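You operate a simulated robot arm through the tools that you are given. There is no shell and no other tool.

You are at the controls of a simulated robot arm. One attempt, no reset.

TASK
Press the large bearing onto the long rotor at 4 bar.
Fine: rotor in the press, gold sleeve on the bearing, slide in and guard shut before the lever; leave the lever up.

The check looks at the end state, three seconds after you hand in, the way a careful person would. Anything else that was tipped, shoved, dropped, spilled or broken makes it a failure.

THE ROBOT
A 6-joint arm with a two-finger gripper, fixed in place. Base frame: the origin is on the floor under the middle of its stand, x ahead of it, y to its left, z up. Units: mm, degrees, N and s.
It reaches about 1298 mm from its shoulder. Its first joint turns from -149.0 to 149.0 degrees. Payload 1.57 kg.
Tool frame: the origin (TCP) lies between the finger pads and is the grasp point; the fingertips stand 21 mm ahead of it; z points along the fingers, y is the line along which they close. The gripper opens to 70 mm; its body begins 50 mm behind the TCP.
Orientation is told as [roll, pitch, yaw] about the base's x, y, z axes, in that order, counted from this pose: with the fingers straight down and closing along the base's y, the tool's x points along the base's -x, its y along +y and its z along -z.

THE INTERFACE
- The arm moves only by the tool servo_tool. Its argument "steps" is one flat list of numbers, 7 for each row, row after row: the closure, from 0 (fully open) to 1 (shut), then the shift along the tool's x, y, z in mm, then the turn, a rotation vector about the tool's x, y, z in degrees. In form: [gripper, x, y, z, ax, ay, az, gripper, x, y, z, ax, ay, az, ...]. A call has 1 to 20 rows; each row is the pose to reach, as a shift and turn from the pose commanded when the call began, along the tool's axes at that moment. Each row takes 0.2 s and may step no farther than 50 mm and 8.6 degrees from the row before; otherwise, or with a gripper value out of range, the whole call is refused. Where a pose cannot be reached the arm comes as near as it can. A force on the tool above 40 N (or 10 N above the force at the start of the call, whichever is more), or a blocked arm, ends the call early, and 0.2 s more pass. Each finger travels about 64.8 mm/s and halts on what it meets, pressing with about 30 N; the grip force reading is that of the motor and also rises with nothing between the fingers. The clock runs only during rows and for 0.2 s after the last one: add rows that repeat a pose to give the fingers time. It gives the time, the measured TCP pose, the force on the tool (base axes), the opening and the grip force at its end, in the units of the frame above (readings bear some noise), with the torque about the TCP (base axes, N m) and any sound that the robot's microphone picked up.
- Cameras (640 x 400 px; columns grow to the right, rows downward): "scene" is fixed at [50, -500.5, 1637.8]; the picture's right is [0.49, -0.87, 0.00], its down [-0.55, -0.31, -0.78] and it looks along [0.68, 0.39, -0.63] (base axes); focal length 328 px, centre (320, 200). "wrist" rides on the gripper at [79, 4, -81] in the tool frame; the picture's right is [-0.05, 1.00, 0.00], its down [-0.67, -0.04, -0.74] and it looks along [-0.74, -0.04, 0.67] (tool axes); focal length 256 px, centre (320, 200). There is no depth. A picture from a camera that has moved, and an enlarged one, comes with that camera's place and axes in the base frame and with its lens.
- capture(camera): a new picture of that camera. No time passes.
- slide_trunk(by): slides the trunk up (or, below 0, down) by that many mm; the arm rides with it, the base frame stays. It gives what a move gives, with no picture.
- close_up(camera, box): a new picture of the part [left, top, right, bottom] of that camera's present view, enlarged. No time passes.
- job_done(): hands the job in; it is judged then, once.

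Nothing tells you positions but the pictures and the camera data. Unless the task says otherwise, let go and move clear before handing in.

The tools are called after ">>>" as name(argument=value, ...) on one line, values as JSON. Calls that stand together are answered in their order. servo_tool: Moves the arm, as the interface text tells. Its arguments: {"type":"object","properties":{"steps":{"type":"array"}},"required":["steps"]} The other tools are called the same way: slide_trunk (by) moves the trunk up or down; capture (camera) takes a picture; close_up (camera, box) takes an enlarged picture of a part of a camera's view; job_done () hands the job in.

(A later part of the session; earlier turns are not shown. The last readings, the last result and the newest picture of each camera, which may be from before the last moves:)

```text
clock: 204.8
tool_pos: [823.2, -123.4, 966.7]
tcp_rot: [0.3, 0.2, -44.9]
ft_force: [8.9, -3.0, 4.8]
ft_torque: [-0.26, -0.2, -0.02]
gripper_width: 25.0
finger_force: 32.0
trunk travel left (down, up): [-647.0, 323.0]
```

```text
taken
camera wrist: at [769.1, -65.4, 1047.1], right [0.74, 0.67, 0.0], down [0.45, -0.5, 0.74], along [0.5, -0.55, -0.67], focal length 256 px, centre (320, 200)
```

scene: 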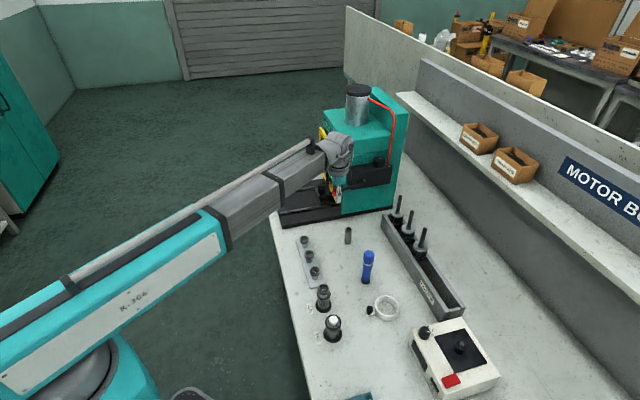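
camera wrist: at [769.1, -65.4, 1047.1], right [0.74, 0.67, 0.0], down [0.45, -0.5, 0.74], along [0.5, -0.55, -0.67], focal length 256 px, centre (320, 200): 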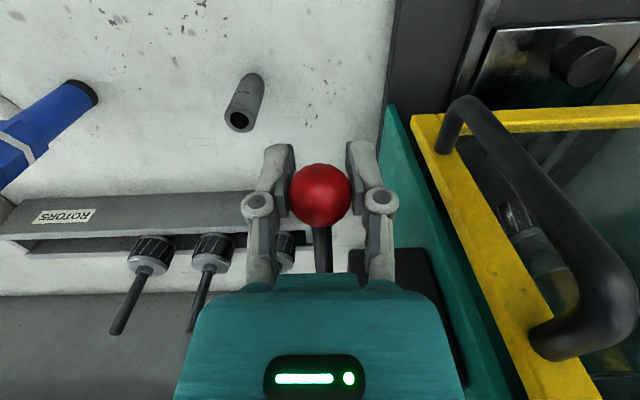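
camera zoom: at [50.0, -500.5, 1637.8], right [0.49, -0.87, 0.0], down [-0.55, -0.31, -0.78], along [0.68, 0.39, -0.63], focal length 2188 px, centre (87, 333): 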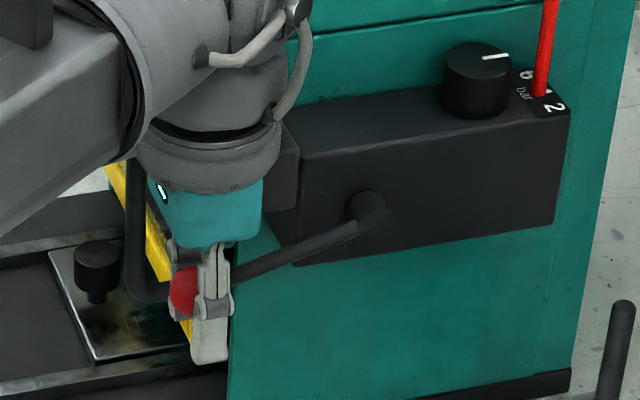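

>>> slide_trunk(by=-8)

>>> servo_tool(steps=[0.8, -1.5, 0, 0, 0, 0, 0, 0.8, -1.5, 0, 0, 0, 0, 0])

>>> close_up(camera="scene", box=[320, 150, 390, 210])

>>> capture(camera="wrist")

```text
clock: 205.4
tool_pos: [822.8, -125.2, 956.5]
tcp_rot: [0.3, 0.3, -44.9]
ft_force: [10.4, -4.5, 3.1]
ft_torque: [0.05, 0.11, 0.02]
gripper_width: 26.3
finger_force: 31.9
trunk travel left (down, up): [-639.0, 331.0]
```

```text
clock: 206.0
tool_pos: [823.9, -124.6, 957.2]
tcp_rot: [0.3, 0.3, -44.7]
ft_force: [5.5, 5.6, 2.0]
ft_torque: [-0.16, -0.07, 0.01]
gripper_width: 25.3
finger_force: 31.7
trunk travel left (down, up): [-639.0, 331.0]
```

```text
6.67 times, centred on (355, 180) of scene
camera zoom: at [50.0, -500.5, 1637.8], right [0.49, -0.87, 0.0], down [-0.55, -0.31, -0.78], along [0.68, 0.39, -0.63], focal length 2188 px, centre (87, 333)
```

zoom: 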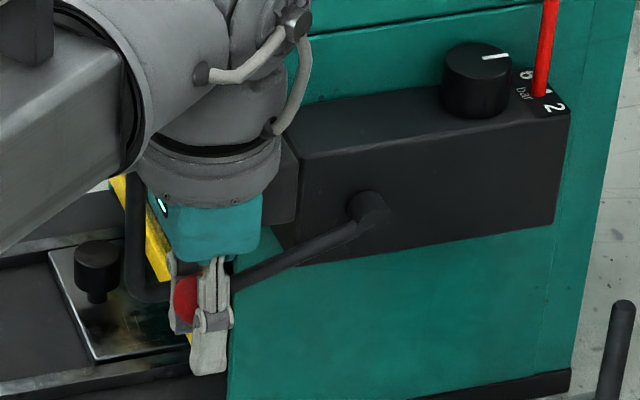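

```text
taken
camera wrist: at [769.2, -65.7, 1039.2], right [0.74, 0.67, 0.0], down [0.45, -0.5, 0.74], along [0.5, -0.55, -0.67], focal length 256 px, centre (320, 200)
```

wrist: 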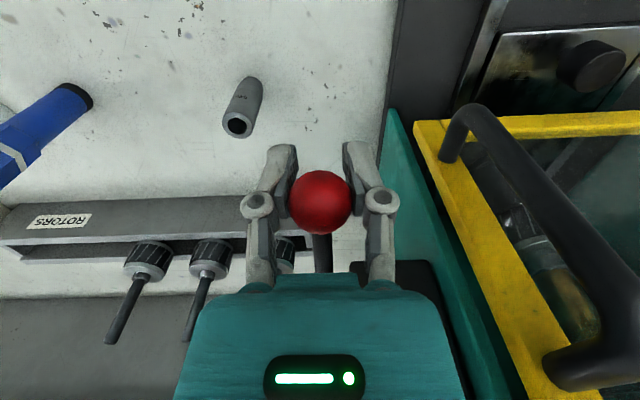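

>>> slide_trunk(by=-6)

>>> servo_tool(steps=[0.8, 0, 0, 0, 0, 0, 0, 0.8, 0, 0, 0, 0, 0, 0, 0.8, 0, 0, 0, 0, 0, 0, 0.8, 0, 0, 0, 0, 0, 0, 0.8, 0, 0, 0, 0, 0, 0])

>>> close_up(camera="scene", box=[320, 150, 390, 210])

>>> close_up(camera="wrist", box=[440, 90, 640, 400])

```text
clock: 206.5
tool_pos: [823.7, -125.0, 951.2]
tcp_rot: [0.2, 0.2, -44.9]
ft_force: [7.9, 4.3, -2.0]
ft_torque: [0.04, 0.17, 0.03]
gripper_width: 27.6
finger_force: 32.4
trunk travel left (down, up): [-633.0, 337.0]
```

```text
clock: 207.7
tool_pos: [822.7, -126.3, 950.9]
tcp_rot: [0.2, 0.3, -44.9]
ft_force: [7.0, 3.6, -2.4]
ft_torque: [0.03, 0.19, 0.03]
gripper_width: 27.0
finger_force: 32.4
trunk travel left (down, up): [-633.0, 337.0]
```

```text
6.67 times, centred on (355, 180) of scene
camera zoom: at [50.0, -500.5, 1637.8], right [0.49, -0.87, 0.0], down [-0.55, -0.31, -0.78], along [0.68, 0.39, -0.63], focal length 2188 px, centre (87, 333)
```

zoom: 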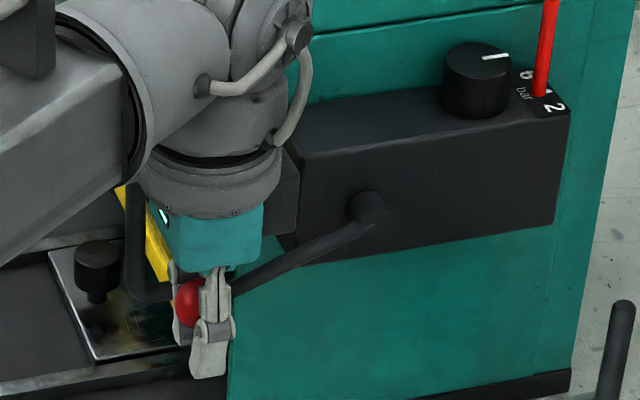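

```text
1.29 times, centred on (540, 245) of wrist
camera zoom: at [769.9, -66.2, 1032.8], right [0.74, 0.67, 0.0], down [0.45, -0.5, 0.74], along [0.5, -0.55, -0.67], focal length 330 px, centre (36, 142)
```

zoom: 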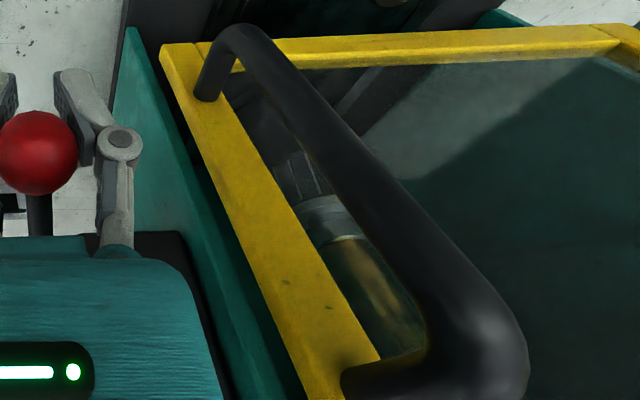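

>>> close_up(camera="wrist", box=[490, 170, 610, 290])

>>> capture(camera="wrist")

```text
3.33 times, centred on (550, 230) of wrist
camera zoom: at [769.9, -66.2, 1032.8], right [0.74, 0.67, 0.0], down [0.45, -0.5, 0.74], along [0.5, -0.55, -0.67], focal length 853 px, centre (-447, 100)
```

zoom: 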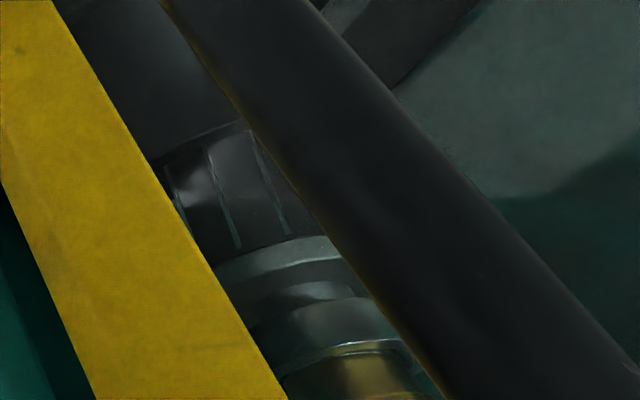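

```text
taken
camera wrist: at [769.9, -66.2, 1032.8], right [0.74, 0.67, 0.0], down [0.45, -0.5, 0.74], along [0.5, -0.55, -0.67], focal length 256 px, centre (320, 200)
```

wrist: 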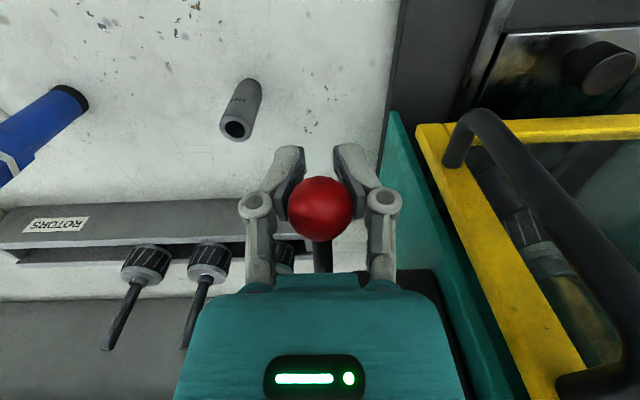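

The lever is well down but the ball has slid up in the grip. I'll release, raise a little, and see whether the lever stays or springs back.

>>> servo_tool(steps=[0.5, 0, 0, 0, 0, 0, 0, 0.3, 0, 0, 0, 0, 0, 0, 0.3, 0, 0, 0, 0, 0, 0])

>>> close_up(camera="scene", box=[320, 150, 390, 210])

>>> slide_trunk(by=60)

>>> capture(camera="wrist")

>>> close_up(camera="scene", box=[310, 100, 400, 215])

```text
clock: 208.5
tool_pos: [823.2, -126.1, 953.0]
tcp_rot: [0.3, 0.3, -44.9]
ft_force: [-0.1, -0.1, 0.4]
ft_torque: [0.02, 0.0, -0.01]
gripper_width: 49.0
finger_force: 0.1
trunk travel left (down, up): [-633.0, 337.0]
```

```text
6.67 times, centred on (355, 180) of scene
camera zoom: at [50.0, -500.5, 1637.8], right [0.49, -0.87, 0.0], down [-0.55, -0.31, -0.78], along [0.68, 0.39, -0.63], focal length 2188 px, centre (87, 333)
```

zoom: 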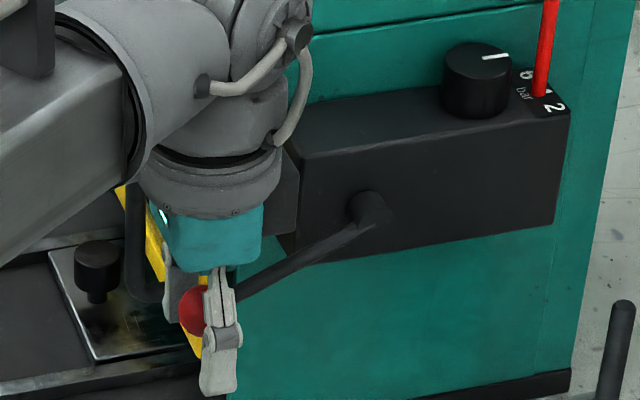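

```text
clock: 209.5
tool_pos: [823.6, -125.3, 1011.6]
tcp_rot: [0.3, 0.1, -44.9]
ft_force: [-1.0, -0.3, -0.5]
ft_torque: [0.03, 0.01, 0.0]
gripper_width: 48.9
finger_force: 0.1
trunk travel left (down, up): [-693.0, 277.0]
```

```text
taken
camera wrist: at [769.3, -66.6, 1093.3], right [0.74, 0.67, 0.0], down [0.45, -0.5, 0.74], along [0.5, -0.55, -0.67], focal length 256 px, centre (320, 200)
```

wrist: 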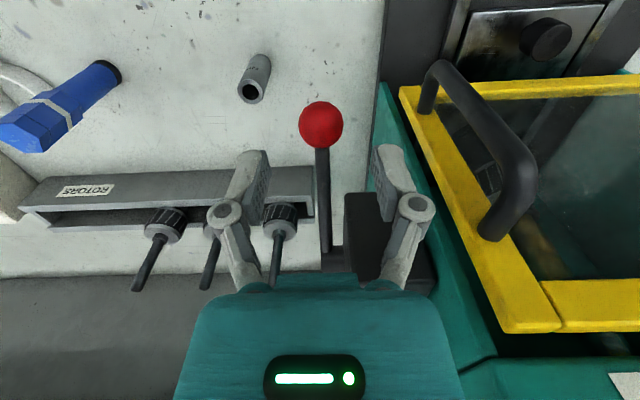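

```text
3.48 times, centred on (355, 158) of scene
camera zoom: at [50.0, -500.5, 1637.8], right [0.49, -0.87, 0.0], down [-0.55, -0.31, -0.78], along [0.68, 0.39, -0.63], focal length 1142 px, centre (198, 348)
```

zoom: 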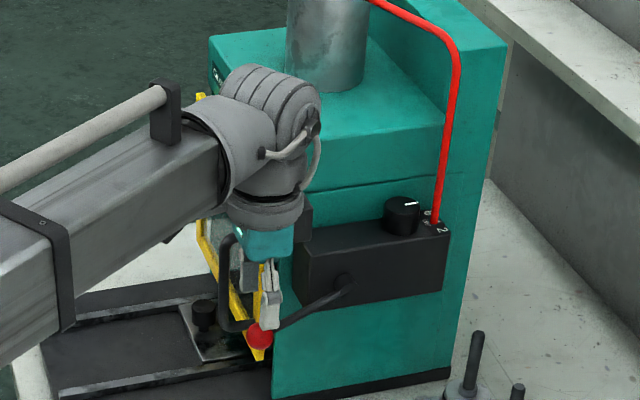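

The lever stays down by itself. Raising to read the gauge.

>>> slide_trunk(by=125)

>>> capture(camera="wrist")

>>> close_up(camera="wrist", box=[460, 140, 640, 220])

>>> close_up(camera="wrist", box=[380, 0, 640, 150])

```text
clock: 211.1
tool_pos: [823.5, -125.5, 1136.8]
tcp_rot: [0.3, 0.2, -44.9]
ft_force: [-0.7, 0.6, 0.3]
ft_torque: [0.02, -0.01, -0.01]
gripper_width: 48.9
finger_force: 0.2
trunk travel left (down, up): [-818.0, 152.0]
```

```text
taken
camera wrist: at [769.3, -66.6, 1218.3], right [0.74, 0.67, 0.0], down [0.45, -0.5, 0.74], along [0.5, -0.55, -0.67], focal length 256 px, centre (320, 200)
```

wrist: 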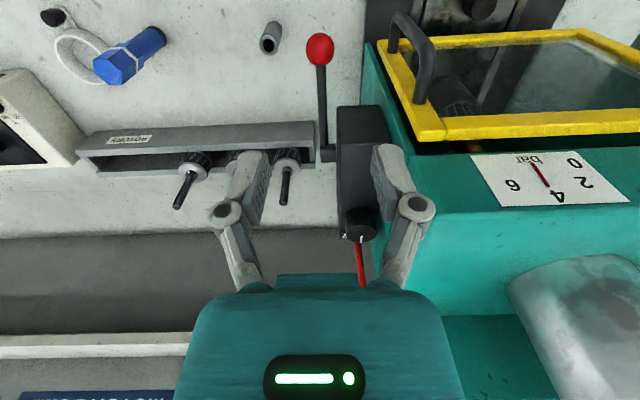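

```text
3.56 times, centred on (550, 180) of wrist
camera zoom: at [769.3, -66.6, 1218.3], right [0.74, 0.67, 0.0], down [0.45, -0.5, 0.74], along [0.5, -0.55, -0.67], focal length 910 px, centre (-498, 271)
```

zoom: 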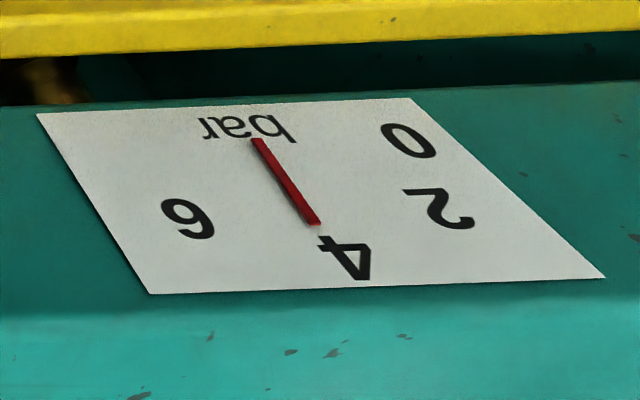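

```text
2.46 times, centred on (510, 75) of wrist
camera zoom: at [769.3, -66.6, 1218.3], right [0.74, 0.67, 0.0], down [0.45, -0.5, 0.74], along [0.5, -0.55, -0.67], focal length 630 px, centre (-148, 508)
```

zoom: 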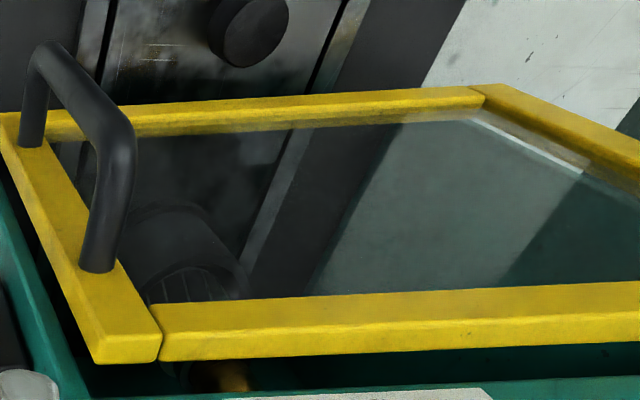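

The gauge needle points exactly at 4 bar with the lever down. Before raising the lever I'll look through the guard to confirm the bearing was pressed home.

>>> servo_tool(steps=[0.2, 40, 0, 0, 0, 0, 0, 0.1, 80, 10, 0, 0, 0, 0, 0, 115, 40, 0, 0, 0, 0, 0, 150, 70, 0, 0, 0, 0, 0, 155, 110, 0, 0, 0, 0, 0, 155, 150, 0, 0, 0, 0, 0, 155, 186, 0, 0, 0, 0, 0, 155, 186, 0, 0, 0, 0])

>>> servo_tool(steps=[0, 0, 0, -1.6, 0, -7.5, 0, 0, 0, 0, -6.5, 0, -15, 0, 0, 0, 0, -14.5, 0, -22.5, 0, 0, 0, 0, -24, 0, -29, 0, 0, 0, 0, -24, 0, -29, 0])

>>> slide_trunk(by=-120)

>>> capture(camera="wrist")

>>> close_up(camera="wrist", box=[250, 90, 400, 290])

```text
clock: 212.8
tool_pos: [845.3, 119.6, 1137.3]
tcp_rot: [0.3, 0.3, -44.9]
ft_force: [0.1, -0.5, -0.8]
ft_torque: [0.01, -0.02, -0.01]
gripper_width: 70.1
finger_force: 0.0
out of reach, approached as far as the arm can: row 4, 5
trunk travel left (down, up): [-818.0, 152.0]
```

```text
clock: 214.1
tool_pos: [845.3, 115.9, 1159.6]
tcp_rot: [0.3, -28.9, -45.0]
ft_force: [-0.3, -0.2, -0.2]
ft_torque: [-0.01, 0.0, 0.0]
gripper_width: 70.1
finger_force: 0.0
trunk travel left (down, up): [-818.0, 152.0]
```

```text
clock: 215.6
tool_pos: [843.6, 116.1, 1039.7]
tcp_rot: [0.3, -28.8, -45.0]
ft_force: [0.0, 0.1, -1.4]
ft_torque: [0.03, -0.01, -0.03]
gripper_width: 69.9
finger_force: 0.1
trunk travel left (down, up): [-698.0, 272.0]
```

```text
taken
camera wrist: at [769.9, 196.1, 1072.9], right [0.74, 0.67, 0.03], down [0.13, -0.19, 0.97], along [0.66, -0.71, -0.23], focal length 256 px, centre (320, 200)
```

wrist: 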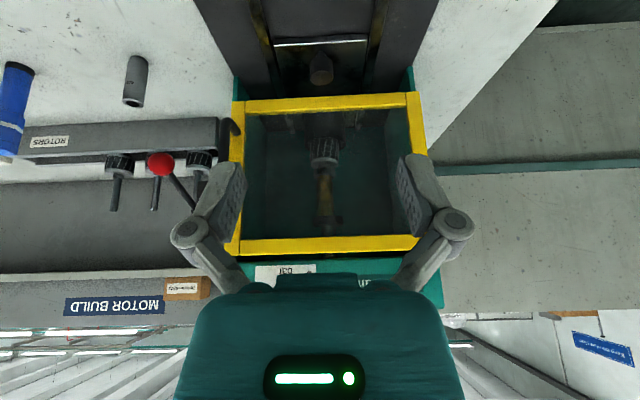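

```text
2.00 times, centred on (325, 190) of wrist
camera zoom: at [769.9, 196.1, 1072.9], right [0.74, 0.67, 0.03], down [0.13, -0.19, 0.97], along [0.66, -0.71, -0.23], focal length 512 px, centre (310, 220)
```

zoom: 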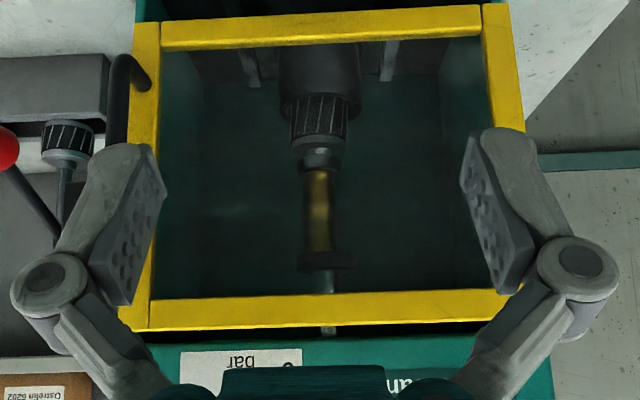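

>>> close_up(camera="wrist", box=[290, 130, 360, 230])

>>> close_up(camera="scene", box=[320, 110, 390, 215])

```text
4.00 times, centred on (325, 180) of wrist
camera zoom: at [769.9, 196.1, 1072.9], right [0.74, 0.67, 0.03], down [0.13, -0.19, 0.97], along [0.66, -0.71, -0.23], focal length 1024 px, centre (300, 280)
```

zoom: 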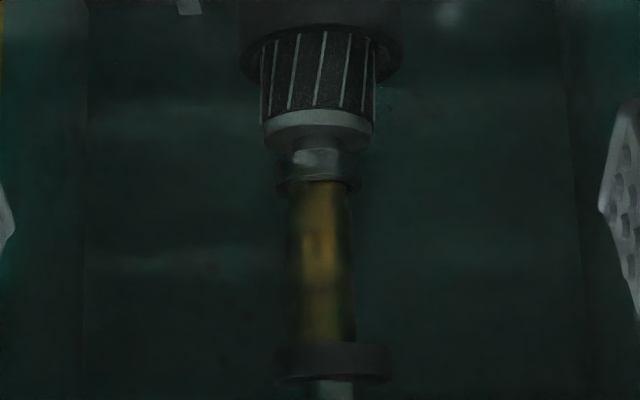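

```text
3.81 times, centred on (355, 162) of scene
camera zoom: at [50.0, -500.5, 1637.8], right [0.49, -0.87, 0.0], down [-0.55, -0.31, -0.78], along [0.68, 0.39, -0.63], focal length 1250 px, centre (187, 343)
```

zoom: 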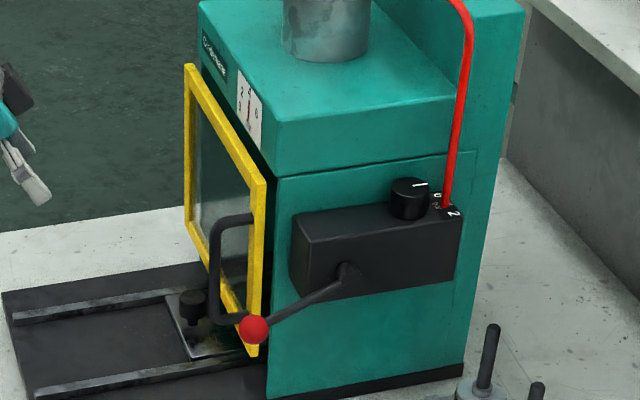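

The ram has come down: sleeve pushed and bearing seated against the rotor's shoulder at 4 bar. Now I'll go back and lift the lever up again.

>>> slide_trunk(by=105)

>>> servo_tool(steps=[0, 5, 0, 9, 0, 7.25, 0, 0, 8.6, 0, 15.6, 0, 14.5, 0, 0.1, 10.8, 0, 19.5, 0, 21.75, 0, 0.3, 11.5, 0, 20.8, 0, 29, 0, 0.3, 11.5, 0, 20.8, 0, 29, 0])

>>> servo_tool(steps=[0.3, 0, -40, 0, 0, 0, 0, 0.3, 0, -80, 0, 0, 0, 0, 0.3, 0, -120, 0, 0, 0, 0, 0.3, -15, -155, 0, 0, 0, 0, 0.3, -45, -186, 0, 0, 0, 0, 0.3, -85, -186, 0, 0, 0, 0, 0.3, -125, -186, 0, 0, 0, 0, 0.3, -155, -186, 0, 0, 0, 0, 0.3, -155, -186, 0, 0, 0, 0])

>>> capture(camera="wrist")

>>> close_up(camera="wrist", box=[260, 0, 400, 110])

```text
clock: 216.9
tool_pos: [845.2, 115.3, 1144.0]
tcp_rot: [0.3, -28.7, -45.1]
ft_force: [0.3, -0.2, -0.4]
ft_torque: [0.0, -0.02, 0.0]
gripper_width: 69.9
finger_force: 0.1
trunk travel left (down, up): [-803.0, 167.0]
```

```text
clock: 218.1
tool_pos: [845.2, 116.1, 1122.8]
tcp_rot: [0.3, 0.3, -44.9]
ft_force: [-0.5, -0.3, 0.5]
ft_torque: [-0.02, 0.0, -0.01]
gripper_width: 49.2
finger_force: 0.1
trunk travel left (down, up): [-803.0, 167.0]
```

```text
clock: 220.1
tool_pos: [825.1, -121.9, 1122.0]
tcp_rot: [0.4, 0.2, -44.9]
ft_force: [0.4, 1.0, 0.4]
ft_torque: [-0.01, 0.02, 0.02]
gripper_width: 49.1
finger_force: 0.0
out of reach, approached as far as the arm can: row 1, 3, 4, 5, 6, 7, 8, 9
trunk travel left (down, up): [-803.0, 167.0]
```

```text
taken
camera wrist: at [770.6, -63.3, 1203.4], right [0.74, 0.67, 0.0], down [0.45, -0.5, 0.74], along [0.5, -0.55, -0.67], focal length 256 px, centre (320, 200)
```

wrist: 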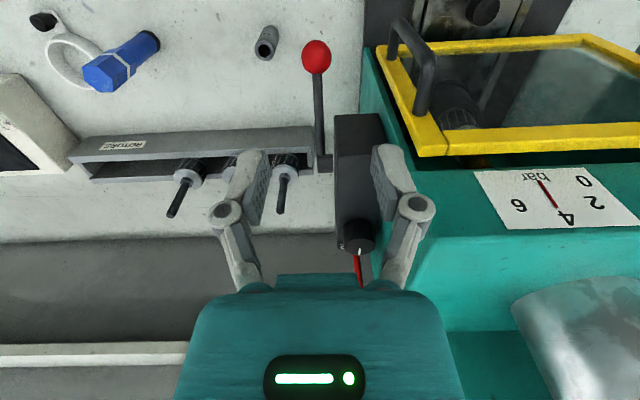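

```text
3.64 times, centred on (330, 55) of wrist
camera zoom: at [770.6, -63.3, 1203.4], right [0.74, 0.67, 0.0], down [0.45, -0.5, 0.74], along [0.5, -0.55, -0.67], focal length 931 px, centre (284, 727)
```

zoom: 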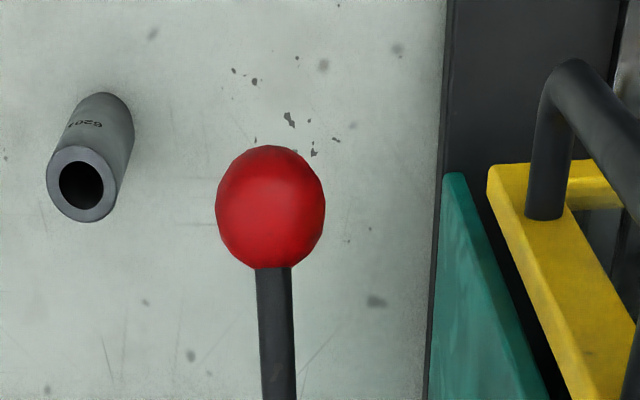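

Gauge still at 4 bar. Correcting 3 mm sideways and lowering around the ball.

>>> servo_tool(steps=[0.3, 0, -3.2, 0, 0, 0, 0, 0.3, 0, -3.2, 0, 0, 0, 0])

>>> slide_trunk(by=-125)

>>> capture(camera="wrist")

>>> close_up(camera="scene", box=[310, 140, 390, 210])

```text
clock: 220.7
tool_pos: [822.5, -125.5, 1122.3]
tcp_rot: [0.3, 0.2, -44.9]
ft_force: [0.8, 0.2, -0.6]
ft_torque: [-0.01, 0.0, 0.01]
gripper_width: 49.1
finger_force: 0.1
trunk travel left (down, up): [-803.0, 167.0]
```

```text
clock: 222.3
tool_pos: [822.7, -125.4, 997.3]
tcp_rot: [0.4, 0.2, -44.9]
ft_force: [-0.7, -0.3, -0.2]
ft_torque: [0.0, 0.01, 0.0]
gripper_width: 49.0
finger_force: 0.2
trunk travel left (down, up): [-678.0, 292.0]
```

```text
taken
camera wrist: at [768.4, -66.1, 1078.4], right [0.74, 0.67, 0.0], down [0.45, -0.5, 0.74], along [0.5, -0.55, -0.67], focal length 256 px, centre (320, 200)
```

wrist: 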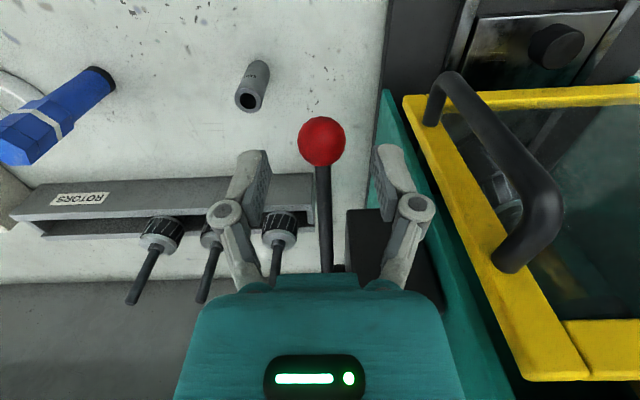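

```text
5.71 times, centred on (350, 175) of scene
camera zoom: at [50.0, -500.5, 1637.8], right [0.49, -0.87, 0.0], down [-0.55, -0.31, -0.78], along [0.68, 0.39, -0.63], focal length 1875 px, centre (149, 343)
```

zoom: 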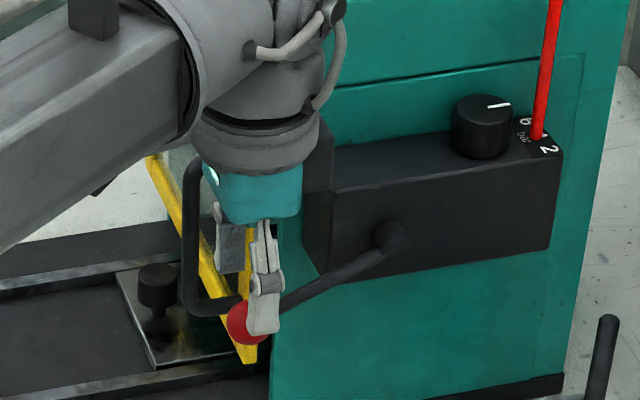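

>>> slide_trunk(by=-36)

>>> servo_tool(steps=[0.45, 0, 0, 0, 0, 0, 0, 0.6, 0, 0, 0, 0, 0, 0, 0.8, 0, 0, 0, 0, 0, 0, 0.8, 0, 0, 0, 0, 0, 0, 0.8, 0, 0, 0, 0, 0, 0])

>>> slide_trunk(by=4)

>>> slide_trunk(by=4)

>>> capture(camera="wrist")

```text
clock: 223.1
tool_pos: [822.1, -125.2, 961.3]
tcp_rot: [0.3, 0.2, -45.0]
ft_force: [-1.0, 0.5, 0.7]
ft_torque: [-0.01, 0.01, 0.01]
gripper_width: 49.0
finger_force: 0.1
trunk travel left (down, up): [-642.0, 328.0]
```

```text
clock: 224.3
tool_pos: [822.8, -125.0, 960.4]
tcp_rot: [0.3, 0.1, -45.0]
ft_force: [6.6, 3.5, 4.3]
ft_torque: [-0.18, -0.25, 0.04]
gripper_width: 25.2
finger_force: 32.0
trunk travel left (down, up): [-642.0, 328.0]
```

```text
clock: 224.8
tool_pos: [822.2, -124.5, 964.1]
tcp_rot: [0.2, 0.4, -45.0]
ft_force: [-1.9, 8.4, -11.8]
ft_torque: [0.47, 0.45, 0.02]
gripper_width: 25.6
finger_force: 32.6
trunk travel left (down, up): [-646.0, 324.0]
```

```text
clock: 225.3
tool_pos: [822.7, -121.6, 967.7]
tcp_rot: [0.2, 0.2, -44.8]
ft_force: [-6.8, 13.4, -11.9]
ft_torque: [0.36, 0.38, 0.02]
gripper_width: 25.1
finger_force: 31.8
trunk travel left (down, up): [-650.0, 320.0]
```

```text
taken
camera wrist: at [768.4, -64.7, 1050.3], right [0.74, 0.67, 0.0], down [0.45, -0.5, 0.74], along [0.5, -0.55, -0.67], focal length 256 px, centre (320, 200)
```

wrist: 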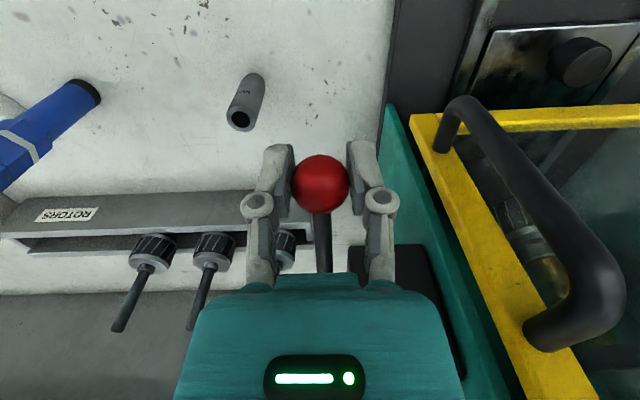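

The lever is coming up; following its arc with small sideways relief moves.

>>> servo_tool(steps=[0.8, 2.5, 0, 0, 0, 0, 0, 0.8, 2.5, 0, 0, 0, 0, 0])

>>> slide_trunk(by=5)

>>> servo_tool(steps=[0.8, 2, 0, 0, 0, 0, 0, 0.8, 2, 0, 0, 0, 0, 0])

>>> slide_trunk(by=6)

>>> servo_tool(steps=[0.8, 1.5, 0, 0, 0, 0, 0, 0.8, 1.5, 0, 0, 0, 0, 0])

>>> slide_trunk(by=6)

>>> capture(camera="wrist")

```text
clock: 225.9
tool_pos: [822.4, -123.1, 968.6]
tcp_rot: [0.3, 0.0, -44.9]
ft_force: [6.6, -0.5, -1.8]
ft_torque: [0.03, 0.12, 0.01]
gripper_width: 25.3
finger_force: 32.3
trunk travel left (down, up): [-650.0, 320.0]
```

```text
clock: 226.5
tool_pos: [822.6, -123.3, 973.6]
tcp_rot: [0.3, 0.2, -44.9]
ft_force: [3.5, 2.9, -6.2]
ft_torque: [0.35, 0.36, -0.01]
gripper_width: 25.5
finger_force: 32.4
trunk travel left (down, up): [-655.0, 315.0]
```

```text
clock: 227.1
tool_pos: [821.8, -122.2, 972.8]
tcp_rot: [0.4, 0.0, -44.9]
ft_force: [16.7, -7.6, 5.6]
ft_torque: [-0.09, -0.03, 0.02]
gripper_width: 25.5
finger_force: 32.6
trunk travel left (down, up): [-655.0, 315.0]
```

```text
clock: 227.6
tool_pos: [819.4, -120.5, 979.2]
tcp_rot: [0.3, 0.3, -44.9]
ft_force: [9.0, 0.2, -3.4]
ft_torque: [0.39, 0.3, 0.01]
gripper_width: 25.8
finger_force: 32.0
trunk travel left (down, up): [-661.0, 309.0]
```

```text
clock: 228.2
tool_pos: [818.8, -121.4, 979.1]
tcp_rot: [0.2, 0.2, -45.0]
ft_force: [11.0, -3.6, -2.7]
ft_torque: [0.26, 0.26, 0.04]
gripper_width: 25.5
finger_force: 32.3
trunk travel left (down, up): [-661.0, 309.0]
```

```text
clock: 228.8
tool_pos: [818.7, -119.1, 984.0]
tcp_rot: [0.2, 0.3, -45.0]
ft_force: [2.7, 3.1, -6.3]
ft_torque: [0.44, 0.39, 0.0]
gripper_width: 25.8
finger_force: 31.9
trunk travel left (down, up): [-667.0, 303.0]
```

```text
taken
camera wrist: at [764.3, -60.7, 1066.9], right [0.74, 0.67, 0.0], down [0.45, -0.5, 0.74], along [0.5, -0.55, -0.67], focal length 256 px, centre (320, 200)
```

wrist: 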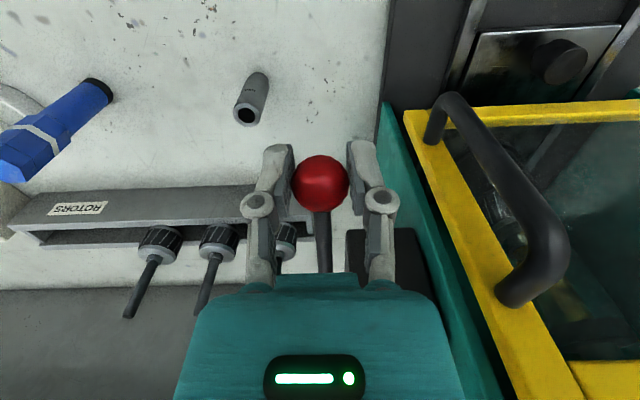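

>>> slide_trunk(by=8)

>>> slide_trunk(by=8)

>>> slide_trunk(by=8)

>>> slide_trunk(by=8)

>>> capture(camera="wrist")

```text
clock: 229.3
tool_pos: [818.3, -119.0, 993.7]
tcp_rot: [0.2, 0.2, -44.8]
ft_force: [-2.9, 7.8, -5.9]
ft_torque: [0.37, 0.34, 0.01]
gripper_width: 25.9
finger_force: 31.6
trunk travel left (down, up): [-675.0, 295.0]
```

```text
clock: 229.9
tool_pos: [818.3, -119.8, 1002.1]
tcp_rot: [0.3, 0.0, -44.9]
ft_force: [3.2, 7.1, 6.7]
ft_torque: [-0.44, -0.38, -0.04]
gripper_width: 25.7
finger_force: 31.8
trunk travel left (down, up): [-683.0, 287.0]
```

```text
clock: 230.5
tool_pos: [818.9, -120.5, 1009.3]
tcp_rot: [0.2, 0.1, -45.0]
ft_force: [2.1, 3.4, -4.0]
ft_torque: [0.22, 0.27, -0.02]
gripper_width: 25.7
finger_force: 32.2
trunk travel left (down, up): [-691.0, 279.0]
```

```text
clock: 231.0
tool_pos: [820.1, -120.8, 1017.3]
tcp_rot: [0.3, 0.1, -44.9]
ft_force: [4.7, 0.6, -2.8]
ft_torque: [0.15, 0.25, 0.03]
gripper_width: 25.6
finger_force: 32.1
trunk travel left (down, up): [-699.0, 271.0]
```

```text
taken
camera wrist: at [765.1, -61.5, 1098.9], right [0.74, 0.67, 0.0], down [0.45, -0.5, 0.74], along [0.5, -0.55, -0.67], focal length 256 px, centre (320, 200)
```

wrist: 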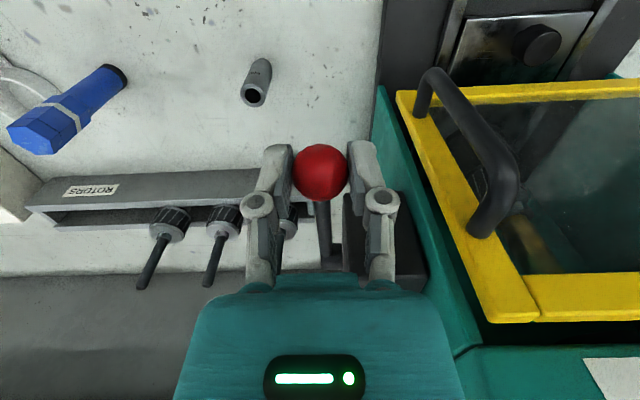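

>>> slide_trunk(by=5)

>>> slide_trunk(by=5)

>>> servo_tool(steps=[0.8, -2, 0, 0, 0, 0, 0, 0.8, -2, 0, 0, 0, 0, 0])

>>> slide_trunk(by=5)

>>> capture(camera="wrist")

```text
clock: 231.6
tool_pos: [819.9, -119.7, 1021.9]
tcp_rot: [0.3, 0.2, -44.9]
ft_force: [5.4, -1.7, -4.2]
ft_torque: [0.25, 0.27, 0.01]
gripper_width: 25.6
finger_force: 31.4
trunk travel left (down, up): [-704.0, 266.0]
```

```text
clock: 232.1
tool_pos: [819.0, -121.1, 1027.4]
tcp_rot: [0.3, 0.2, -44.9]
ft_force: [7.7, -3.4, -4.8]
ft_torque: [0.29, 0.29, 0.03]
gripper_width: 25.9
finger_force: 32.2
trunk travel left (down, up): [-709.0, 261.0]
```

```text
clock: 232.7
tool_pos: [818.0, -122.0, 1027.7]
tcp_rot: [0.3, 0.2, -45.0]
ft_force: [4.7, 1.0, -4.0]
ft_torque: [0.28, 0.2, 0.02]
gripper_width: 25.9
finger_force: 31.8
trunk travel left (down, up): [-709.0, 261.0]
```

```text
clock: 233.3
tool_pos: [820.5, -121.5, 1032.3]
tcp_rot: [0.3, 0.2, -44.9]
ft_force: [4.8, 0.4, -5.4]
ft_torque: [0.36, 0.36, -0.03]
gripper_width: 25.9
finger_force: 31.7
trunk travel left (down, up): [-714.0, 256.0]
```

```text
taken
camera wrist: at [766.0, -62.4, 1113.6], right [0.74, 0.67, 0.0], down [0.45, -0.5, 0.74], along [0.5, -0.55, -0.67], focal length 256 px, centre (320, 200)
```

wrist: 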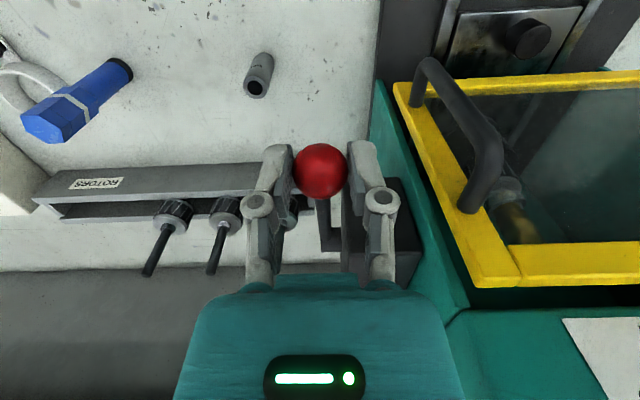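

Small steps hold well. Continuing up to the original lever position.

>>> slide_trunk(by=5)

>>> servo_tool(steps=[0.8, -2, 0, 0, 0, 0, 0, 0.8, -2, 0, 0, 0, 0, 0])

>>> slide_trunk(by=5)

>>> servo_tool(steps=[0.8, -2, 0, 0, 0, 0, 0, 0.8, -2, 0, 0, 0, 0, 0])

>>> slide_trunk(by=5)

>>> slide_trunk(by=4)

>>> capture(camera="wrist")

>>> close_up(camera="scene", box=[320, 140, 390, 200])

```text
clock: 233.8
tool_pos: [819.7, -121.3, 1036.7]
tcp_rot: [0.3, 0.2, -44.9]
ft_force: [9.0, -2.7, -5.6]
ft_torque: [0.26, 0.27, -0.01]
gripper_width: 25.9
finger_force: 32.3
trunk travel left (down, up): [-719.0, 251.0]
```

```text
clock: 234.4
tool_pos: [821.3, -122.1, 1037.2]
tcp_rot: [0.4, 0.4, -44.8]
ft_force: [2.7, 5.1, -5.5]
ft_torque: [0.55, 0.42, 0.03]
gripper_width: 25.9
finger_force: 31.8
trunk travel left (down, up): [-719.0, 251.0]
```

```text
clock: 234.9
tool_pos: [821.9, -122.3, 1042.1]
tcp_rot: [0.3, 0.3, -44.9]
ft_force: [6.5, 2.1, -6.1]
ft_torque: [0.41, 0.37, 0.02]
gripper_width: 25.4
finger_force: 32.0
trunk travel left (down, up): [-724.0, 246.0]
```

```text
clock: 235.5
tool_pos: [820.8, -122.7, 1041.6]
tcp_rot: [0.1, 0.3, -44.8]
ft_force: [0.8, 10.7, -6.1]
ft_torque: [0.79, 0.63, 0.01]
gripper_width: 25.8
finger_force: 32.1
trunk travel left (down, up): [-724.0, 246.0]
```

```text
clock: 236.1
tool_pos: [822.4, -124.3, 1046.5]
tcp_rot: [0.2, 0.1, -44.9]
ft_force: [6.4, 6.3, -3.6]
ft_torque: [0.37, 0.35, 0.04]
gripper_width: 25.8
finger_force: 32.2
trunk travel left (down, up): [-729.0, 241.0]
```

```text
clock: 236.6
tool_pos: [823.6, -125.0, 1051.0]
tcp_rot: [0.2, 0.2, -44.9]
ft_force: [9.7, 0.0, -7.3]
ft_torque: [0.29, 0.22, 0.01]
gripper_width: 26.1
finger_force: 32.0
trunk travel left (down, up): [-733.0, 237.0]
```

```text
taken
camera wrist: at [769.6, -65.9, 1132.1], right [0.74, 0.67, 0.0], down [0.45, -0.5, 0.74], along [0.5, -0.55, -0.67], focal length 256 px, centre (320, 200)
```

wrist: 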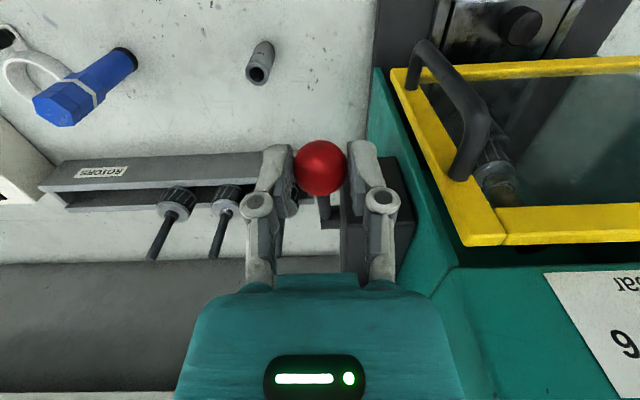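

```text
6.67 times, centred on (355, 170) of scene
camera zoom: at [50.0, -500.5, 1637.8], right [0.49, -0.87, 0.0], down [-0.55, -0.31, -0.78], along [0.68, 0.39, -0.63], focal length 2188 px, centre (87, 400)
```

zoom: 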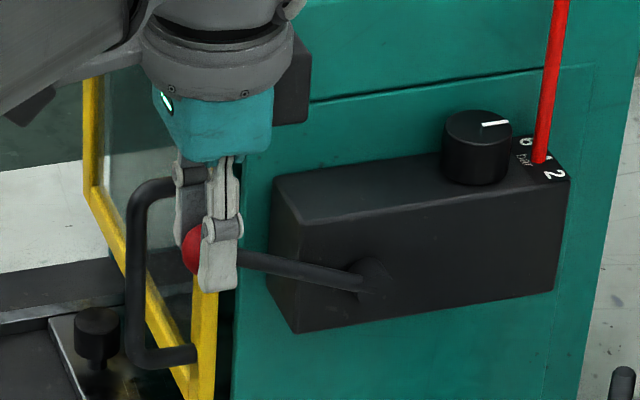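

>>> slide_trunk(by=3)

>>> slide_trunk(by=3)

>>> capture(camera="wrist")

```text
clock: 237.1
tool_pos: [824.3, -126.6, 1052.8]
tcp_rot: [0.2, 0.2, -44.9]
ft_force: [13.3, -3.2, -10.0]
ft_torque: [0.2, 0.2, 0.01]
gripper_width: 26.0
finger_force: 32.6
trunk travel left (down, up): [-736.0, 234.0]
```

```text
clock: 237.7
tool_pos: [824.1, -124.4, 1055.7]
tcp_rot: [0.1, 0.3, -45.0]
ft_force: [7.3, -2.8, -24.6]
ft_torque: [-0.06, -0.13, -0.01]
gripper_width: 26.2
finger_force: 32.0
trunk travel left (down, up): [-739.0, 231.0]
```

```text
taken
camera wrist: at [769.9, -66.2, 1137.1], right [0.74, 0.67, 0.0], down [0.45, -0.5, 0.74], along [0.5, -0.55, -0.67], focal length 256 px, centre (320, 200)
```

wrist: 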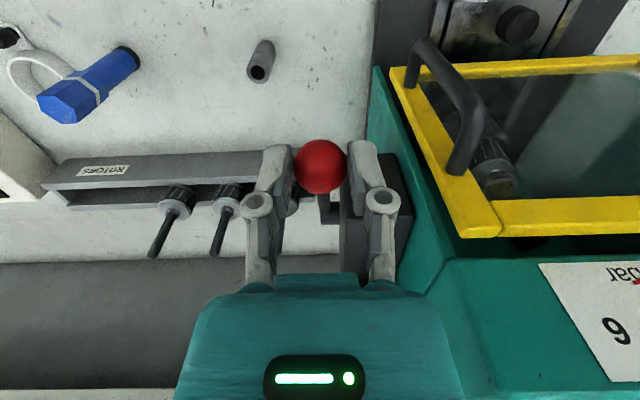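

The lever is at its upper stop (−25 N resistance). Releasing and moving up clear.

>>> servo_tool(steps=[0.6, 0, 0, 0, 0, 0, 0, 0.4, 0, 0, 0, 0, 0, 0, 0.25, 0, 0, 0, 0, 0, 0, 0.25, 0, 0, 0, 0, 0, 0])

>>> slide_trunk(by=80)

>>> capture(camera="wrist")

>>> close_up(camera="wrist", box=[440, 120, 640, 230])

>>> close_up(camera="scene", box=[310, 100, 400, 215])

```text
clock: 238.7
tool_pos: [821.0, -124.6, 1057.7]
tcp_rot: [0.4, 0.1, -44.9]
ft_force: [-1.0, -0.3, -0.7]
ft_torque: [-0.02, 0.03, 0.0]
gripper_width: 52.6
finger_force: 0.1
trunk travel left (down, up): [-739.0, 231.0]
```

```text
clock: 239.8
tool_pos: [821.3, -124.5, 1137.8]
tcp_rot: [0.3, 0.2, -45.0]
ft_force: [0.5, 0.3, 0.6]
ft_torque: [-0.01, 0.04, 0.0]
gripper_width: 52.7
finger_force: 0.0
trunk travel left (down, up): [-819.0, 151.0]
```

```text
taken
camera wrist: at [767.5, -65.6, 1219.3], right [0.74, 0.67, 0.0], down [0.45, -0.5, 0.74], along [0.5, -0.55, -0.67], focal length 256 px, centre (320, 200)
```

wrist: 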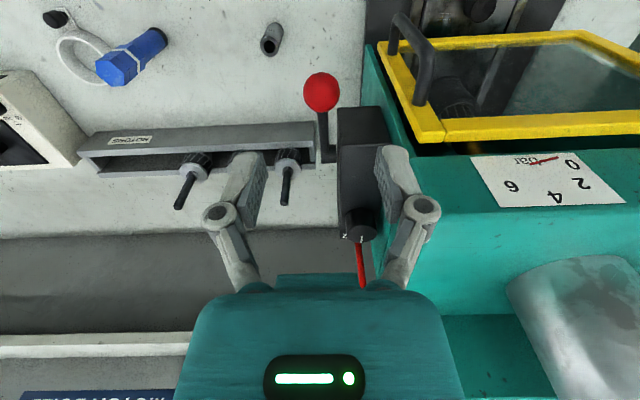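

```text
3.20 times, centred on (540, 175) of wrist
camera zoom: at [767.5, -65.6, 1219.3], right [0.74, 0.67, 0.0], down [0.45, -0.5, 0.74], along [0.5, -0.55, -0.67], focal length 819 px, centre (-384, 280)
```

zoom: 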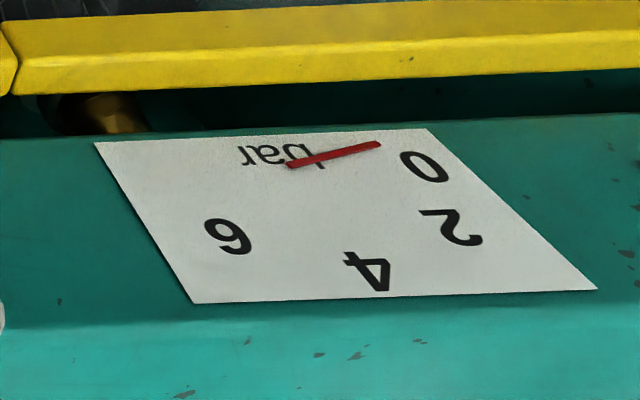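

```text
3.48 times, centred on (355, 158) of scene
camera zoom: at [50.0, -500.5, 1637.8], right [0.49, -0.87, 0.0], down [-0.55, -0.31, -0.78], along [0.68, 0.39, -0.63], focal length 1142 px, centre (198, 348)
```

zoom: 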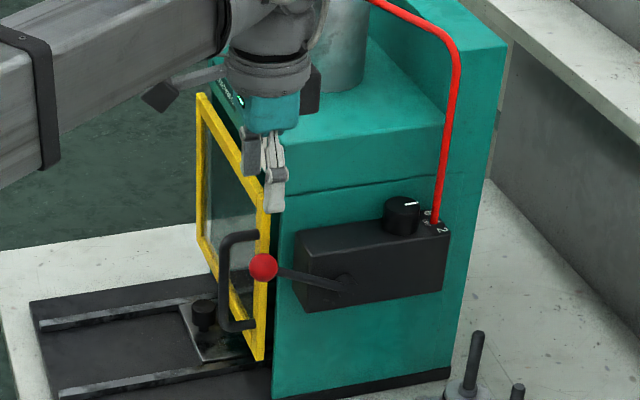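

Lever is up and the gauge is back to 0. A final look through the guard to confirm the bearing is home and the ram has retracted.

>>> servo_tool(steps=[0.2, 40, 0, 0, 0, 0, 0, 0.1, 80, 10, 0, 0, 0, 0, 0, 115, 40, 0, 0, 0, 0, 0, 150, 70, 0, 0, 0, 0, 0, 155, 110, 0, 0, 0, 0, 0, 155, 150, 0, 0, 0, 0, 0, 155, 186, 0, 0, 0, 0, 0, 155, 186, 0, 0, 0, 0])

>>> servo_tool(steps=[0, 0, 0, -1.6, 0, -7.5, 0, 0, 0, 0, -6.5, 0, -15, 0, 0, 0, 0, -14.5, 0, -22.5, 0, 0, 0, 0, -24, 0, -29, 0, 0, 0, 0, -24, 0, -29, 0])

>>> slide_trunk(by=-120)

>>> close_up(camera="wrist", box=[250, 90, 400, 290])

>>> close_up(camera="wrist", box=[290, 130, 360, 230])

>>> capture(camera="scene")

```text
clock: 241.6
tool_pos: [841.5, 116.1, 1136.9]
tcp_rot: [0.2, 0.2, -44.8]
ft_force: [0.0, -0.3, -0.1]
ft_torque: [0.0, 0.02, 0.0]
gripper_width: 69.8
finger_force: 0.1
trunk travel left (down, up): [-819.0, 151.0]
```

```text
clock: 242.8
tool_pos: [842.2, 117.9, 1161.8]
tcp_rot: [0.2, -29.0, -44.9]
ft_force: [0.2, -0.1, -0.5]
ft_torque: [-0.02, -0.01, -0.01]
gripper_width: 69.9
finger_force: 0.0
trunk travel left (down, up): [-819.0, 151.0]
```

```text
clock: 244.3
tool_pos: [842.2, 117.8, 1040.6]
tcp_rot: [0.3, -28.9, -45.0]
ft_force: [0.5, -0.7, 0.2]
ft_torque: [-0.06, 0.0, 0.0]
gripper_width: 70.1
finger_force: 0.0
trunk travel left (down, up): [-699.0, 271.0]
```

```text
2.00 times, centred on (325, 190) of wrist
camera zoom: at [767.0, 197.4, 1073.9], right [0.74, 0.67, 0.03], down [0.13, -0.19, 0.97], along [0.66, -0.71, -0.22], focal length 512 px, centre (310, 220)
```

zoom: 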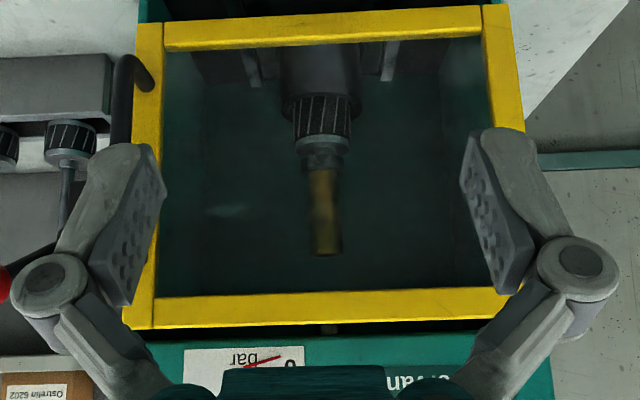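

```text
4.00 times, centred on (325, 180) of wrist
camera zoom: at [767.0, 197.4, 1073.9], right [0.74, 0.67, 0.03], down [0.13, -0.19, 0.97], along [0.66, -0.71, -0.22], focal length 1024 px, centre (300, 280)
```

zoom: 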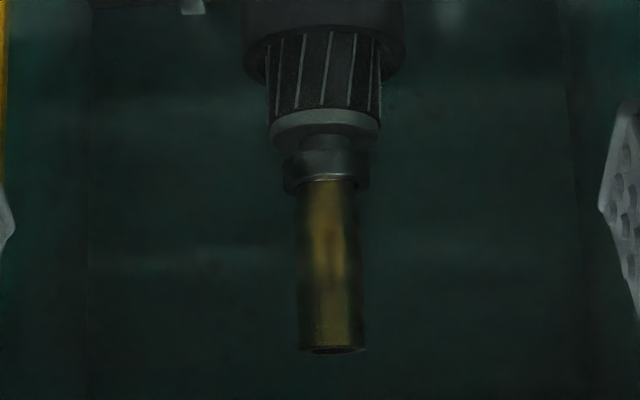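

```text
taken
```

scene: 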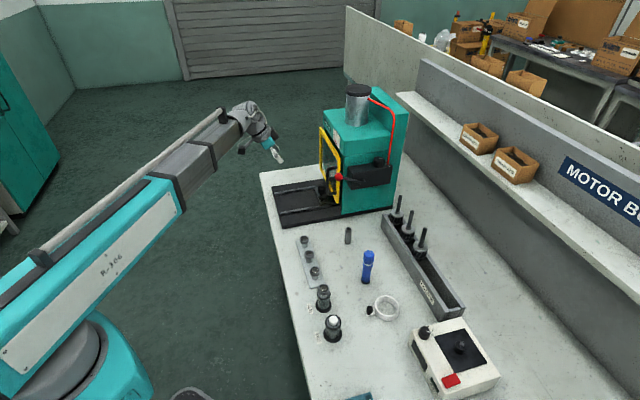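

The ram is retracted and the stack stands. I want a closer look at whether the bearing is fully against the shoulder, so I'll bring the camera nearer, still outside the guard.

>>> slide_trunk(by=-70)

>>> servo_tool(steps=[0, -35, 0, 19.4, 0, 0, 0, 0, -70, 0, 38.8, 0, 0, 0, 0, -100, 0, 55.4, 0, 0, 0, 0, -100, 0, 55.4, 0, 0, 0])

>>> capture(camera="wrist")

>>> close_up(camera="wrist", box=[270, 130, 370, 230])

```text
clock: 245.4
tool_pos: [841.8, 117.9, 970.6]
tcp_rot: [0.3, -28.9, -45.0]
ft_force: [0.8, 0.1, 0.9]
ft_torque: [-0.03, 0.0, -0.01]
gripper_width: 70.2
finger_force: 0.0
trunk travel left (down, up): [-629.0, 341.0]
```

```text
clock: 246.4
tool_pos: [923.8, 37.3, 971.2]
tcp_rot: [0.3, -28.9, -45.0]
ft_force: [0.0, -1.0, 0.0]
ft_torque: [0.0, 0.0, -0.02]
gripper_width: 70.2
finger_force: 0.1
trunk travel left (down, up): [-629.0, 341.0]
```

```text
taken
camera wrist: at [849.2, 116.9, 1003.7], right [0.74, 0.67, 0.03], down [0.13, -0.19, 0.97], along [0.66, -0.71, -0.22], focal length 256 px, centre (320, 200)
```

wrist: 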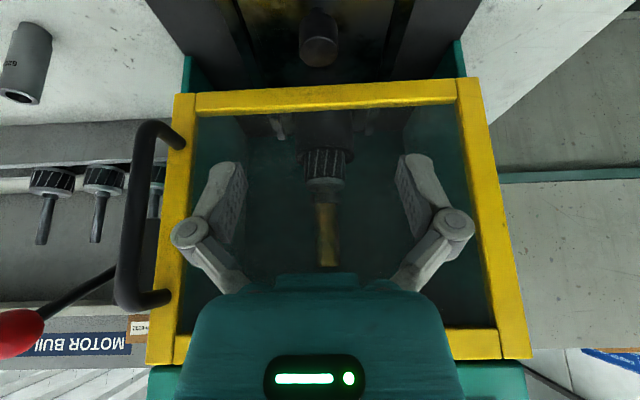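

```text
4.00 times, centred on (320, 180) of wrist
camera zoom: at [849.2, 116.9, 1003.7], right [0.74, 0.67, 0.03], down [0.13, -0.19, 0.97], along [0.66, -0.71, -0.22], focal length 1024 px, centre (320, 280)
```

zoom: 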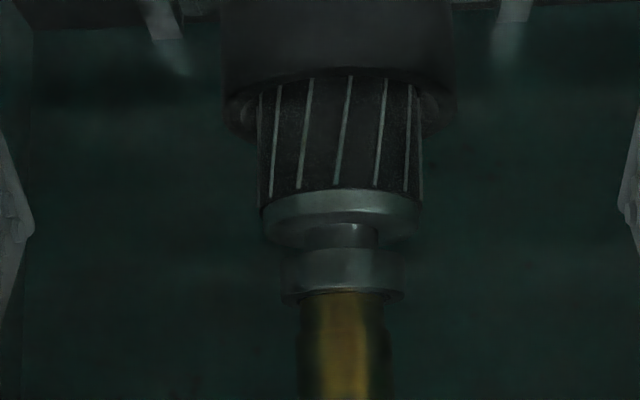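

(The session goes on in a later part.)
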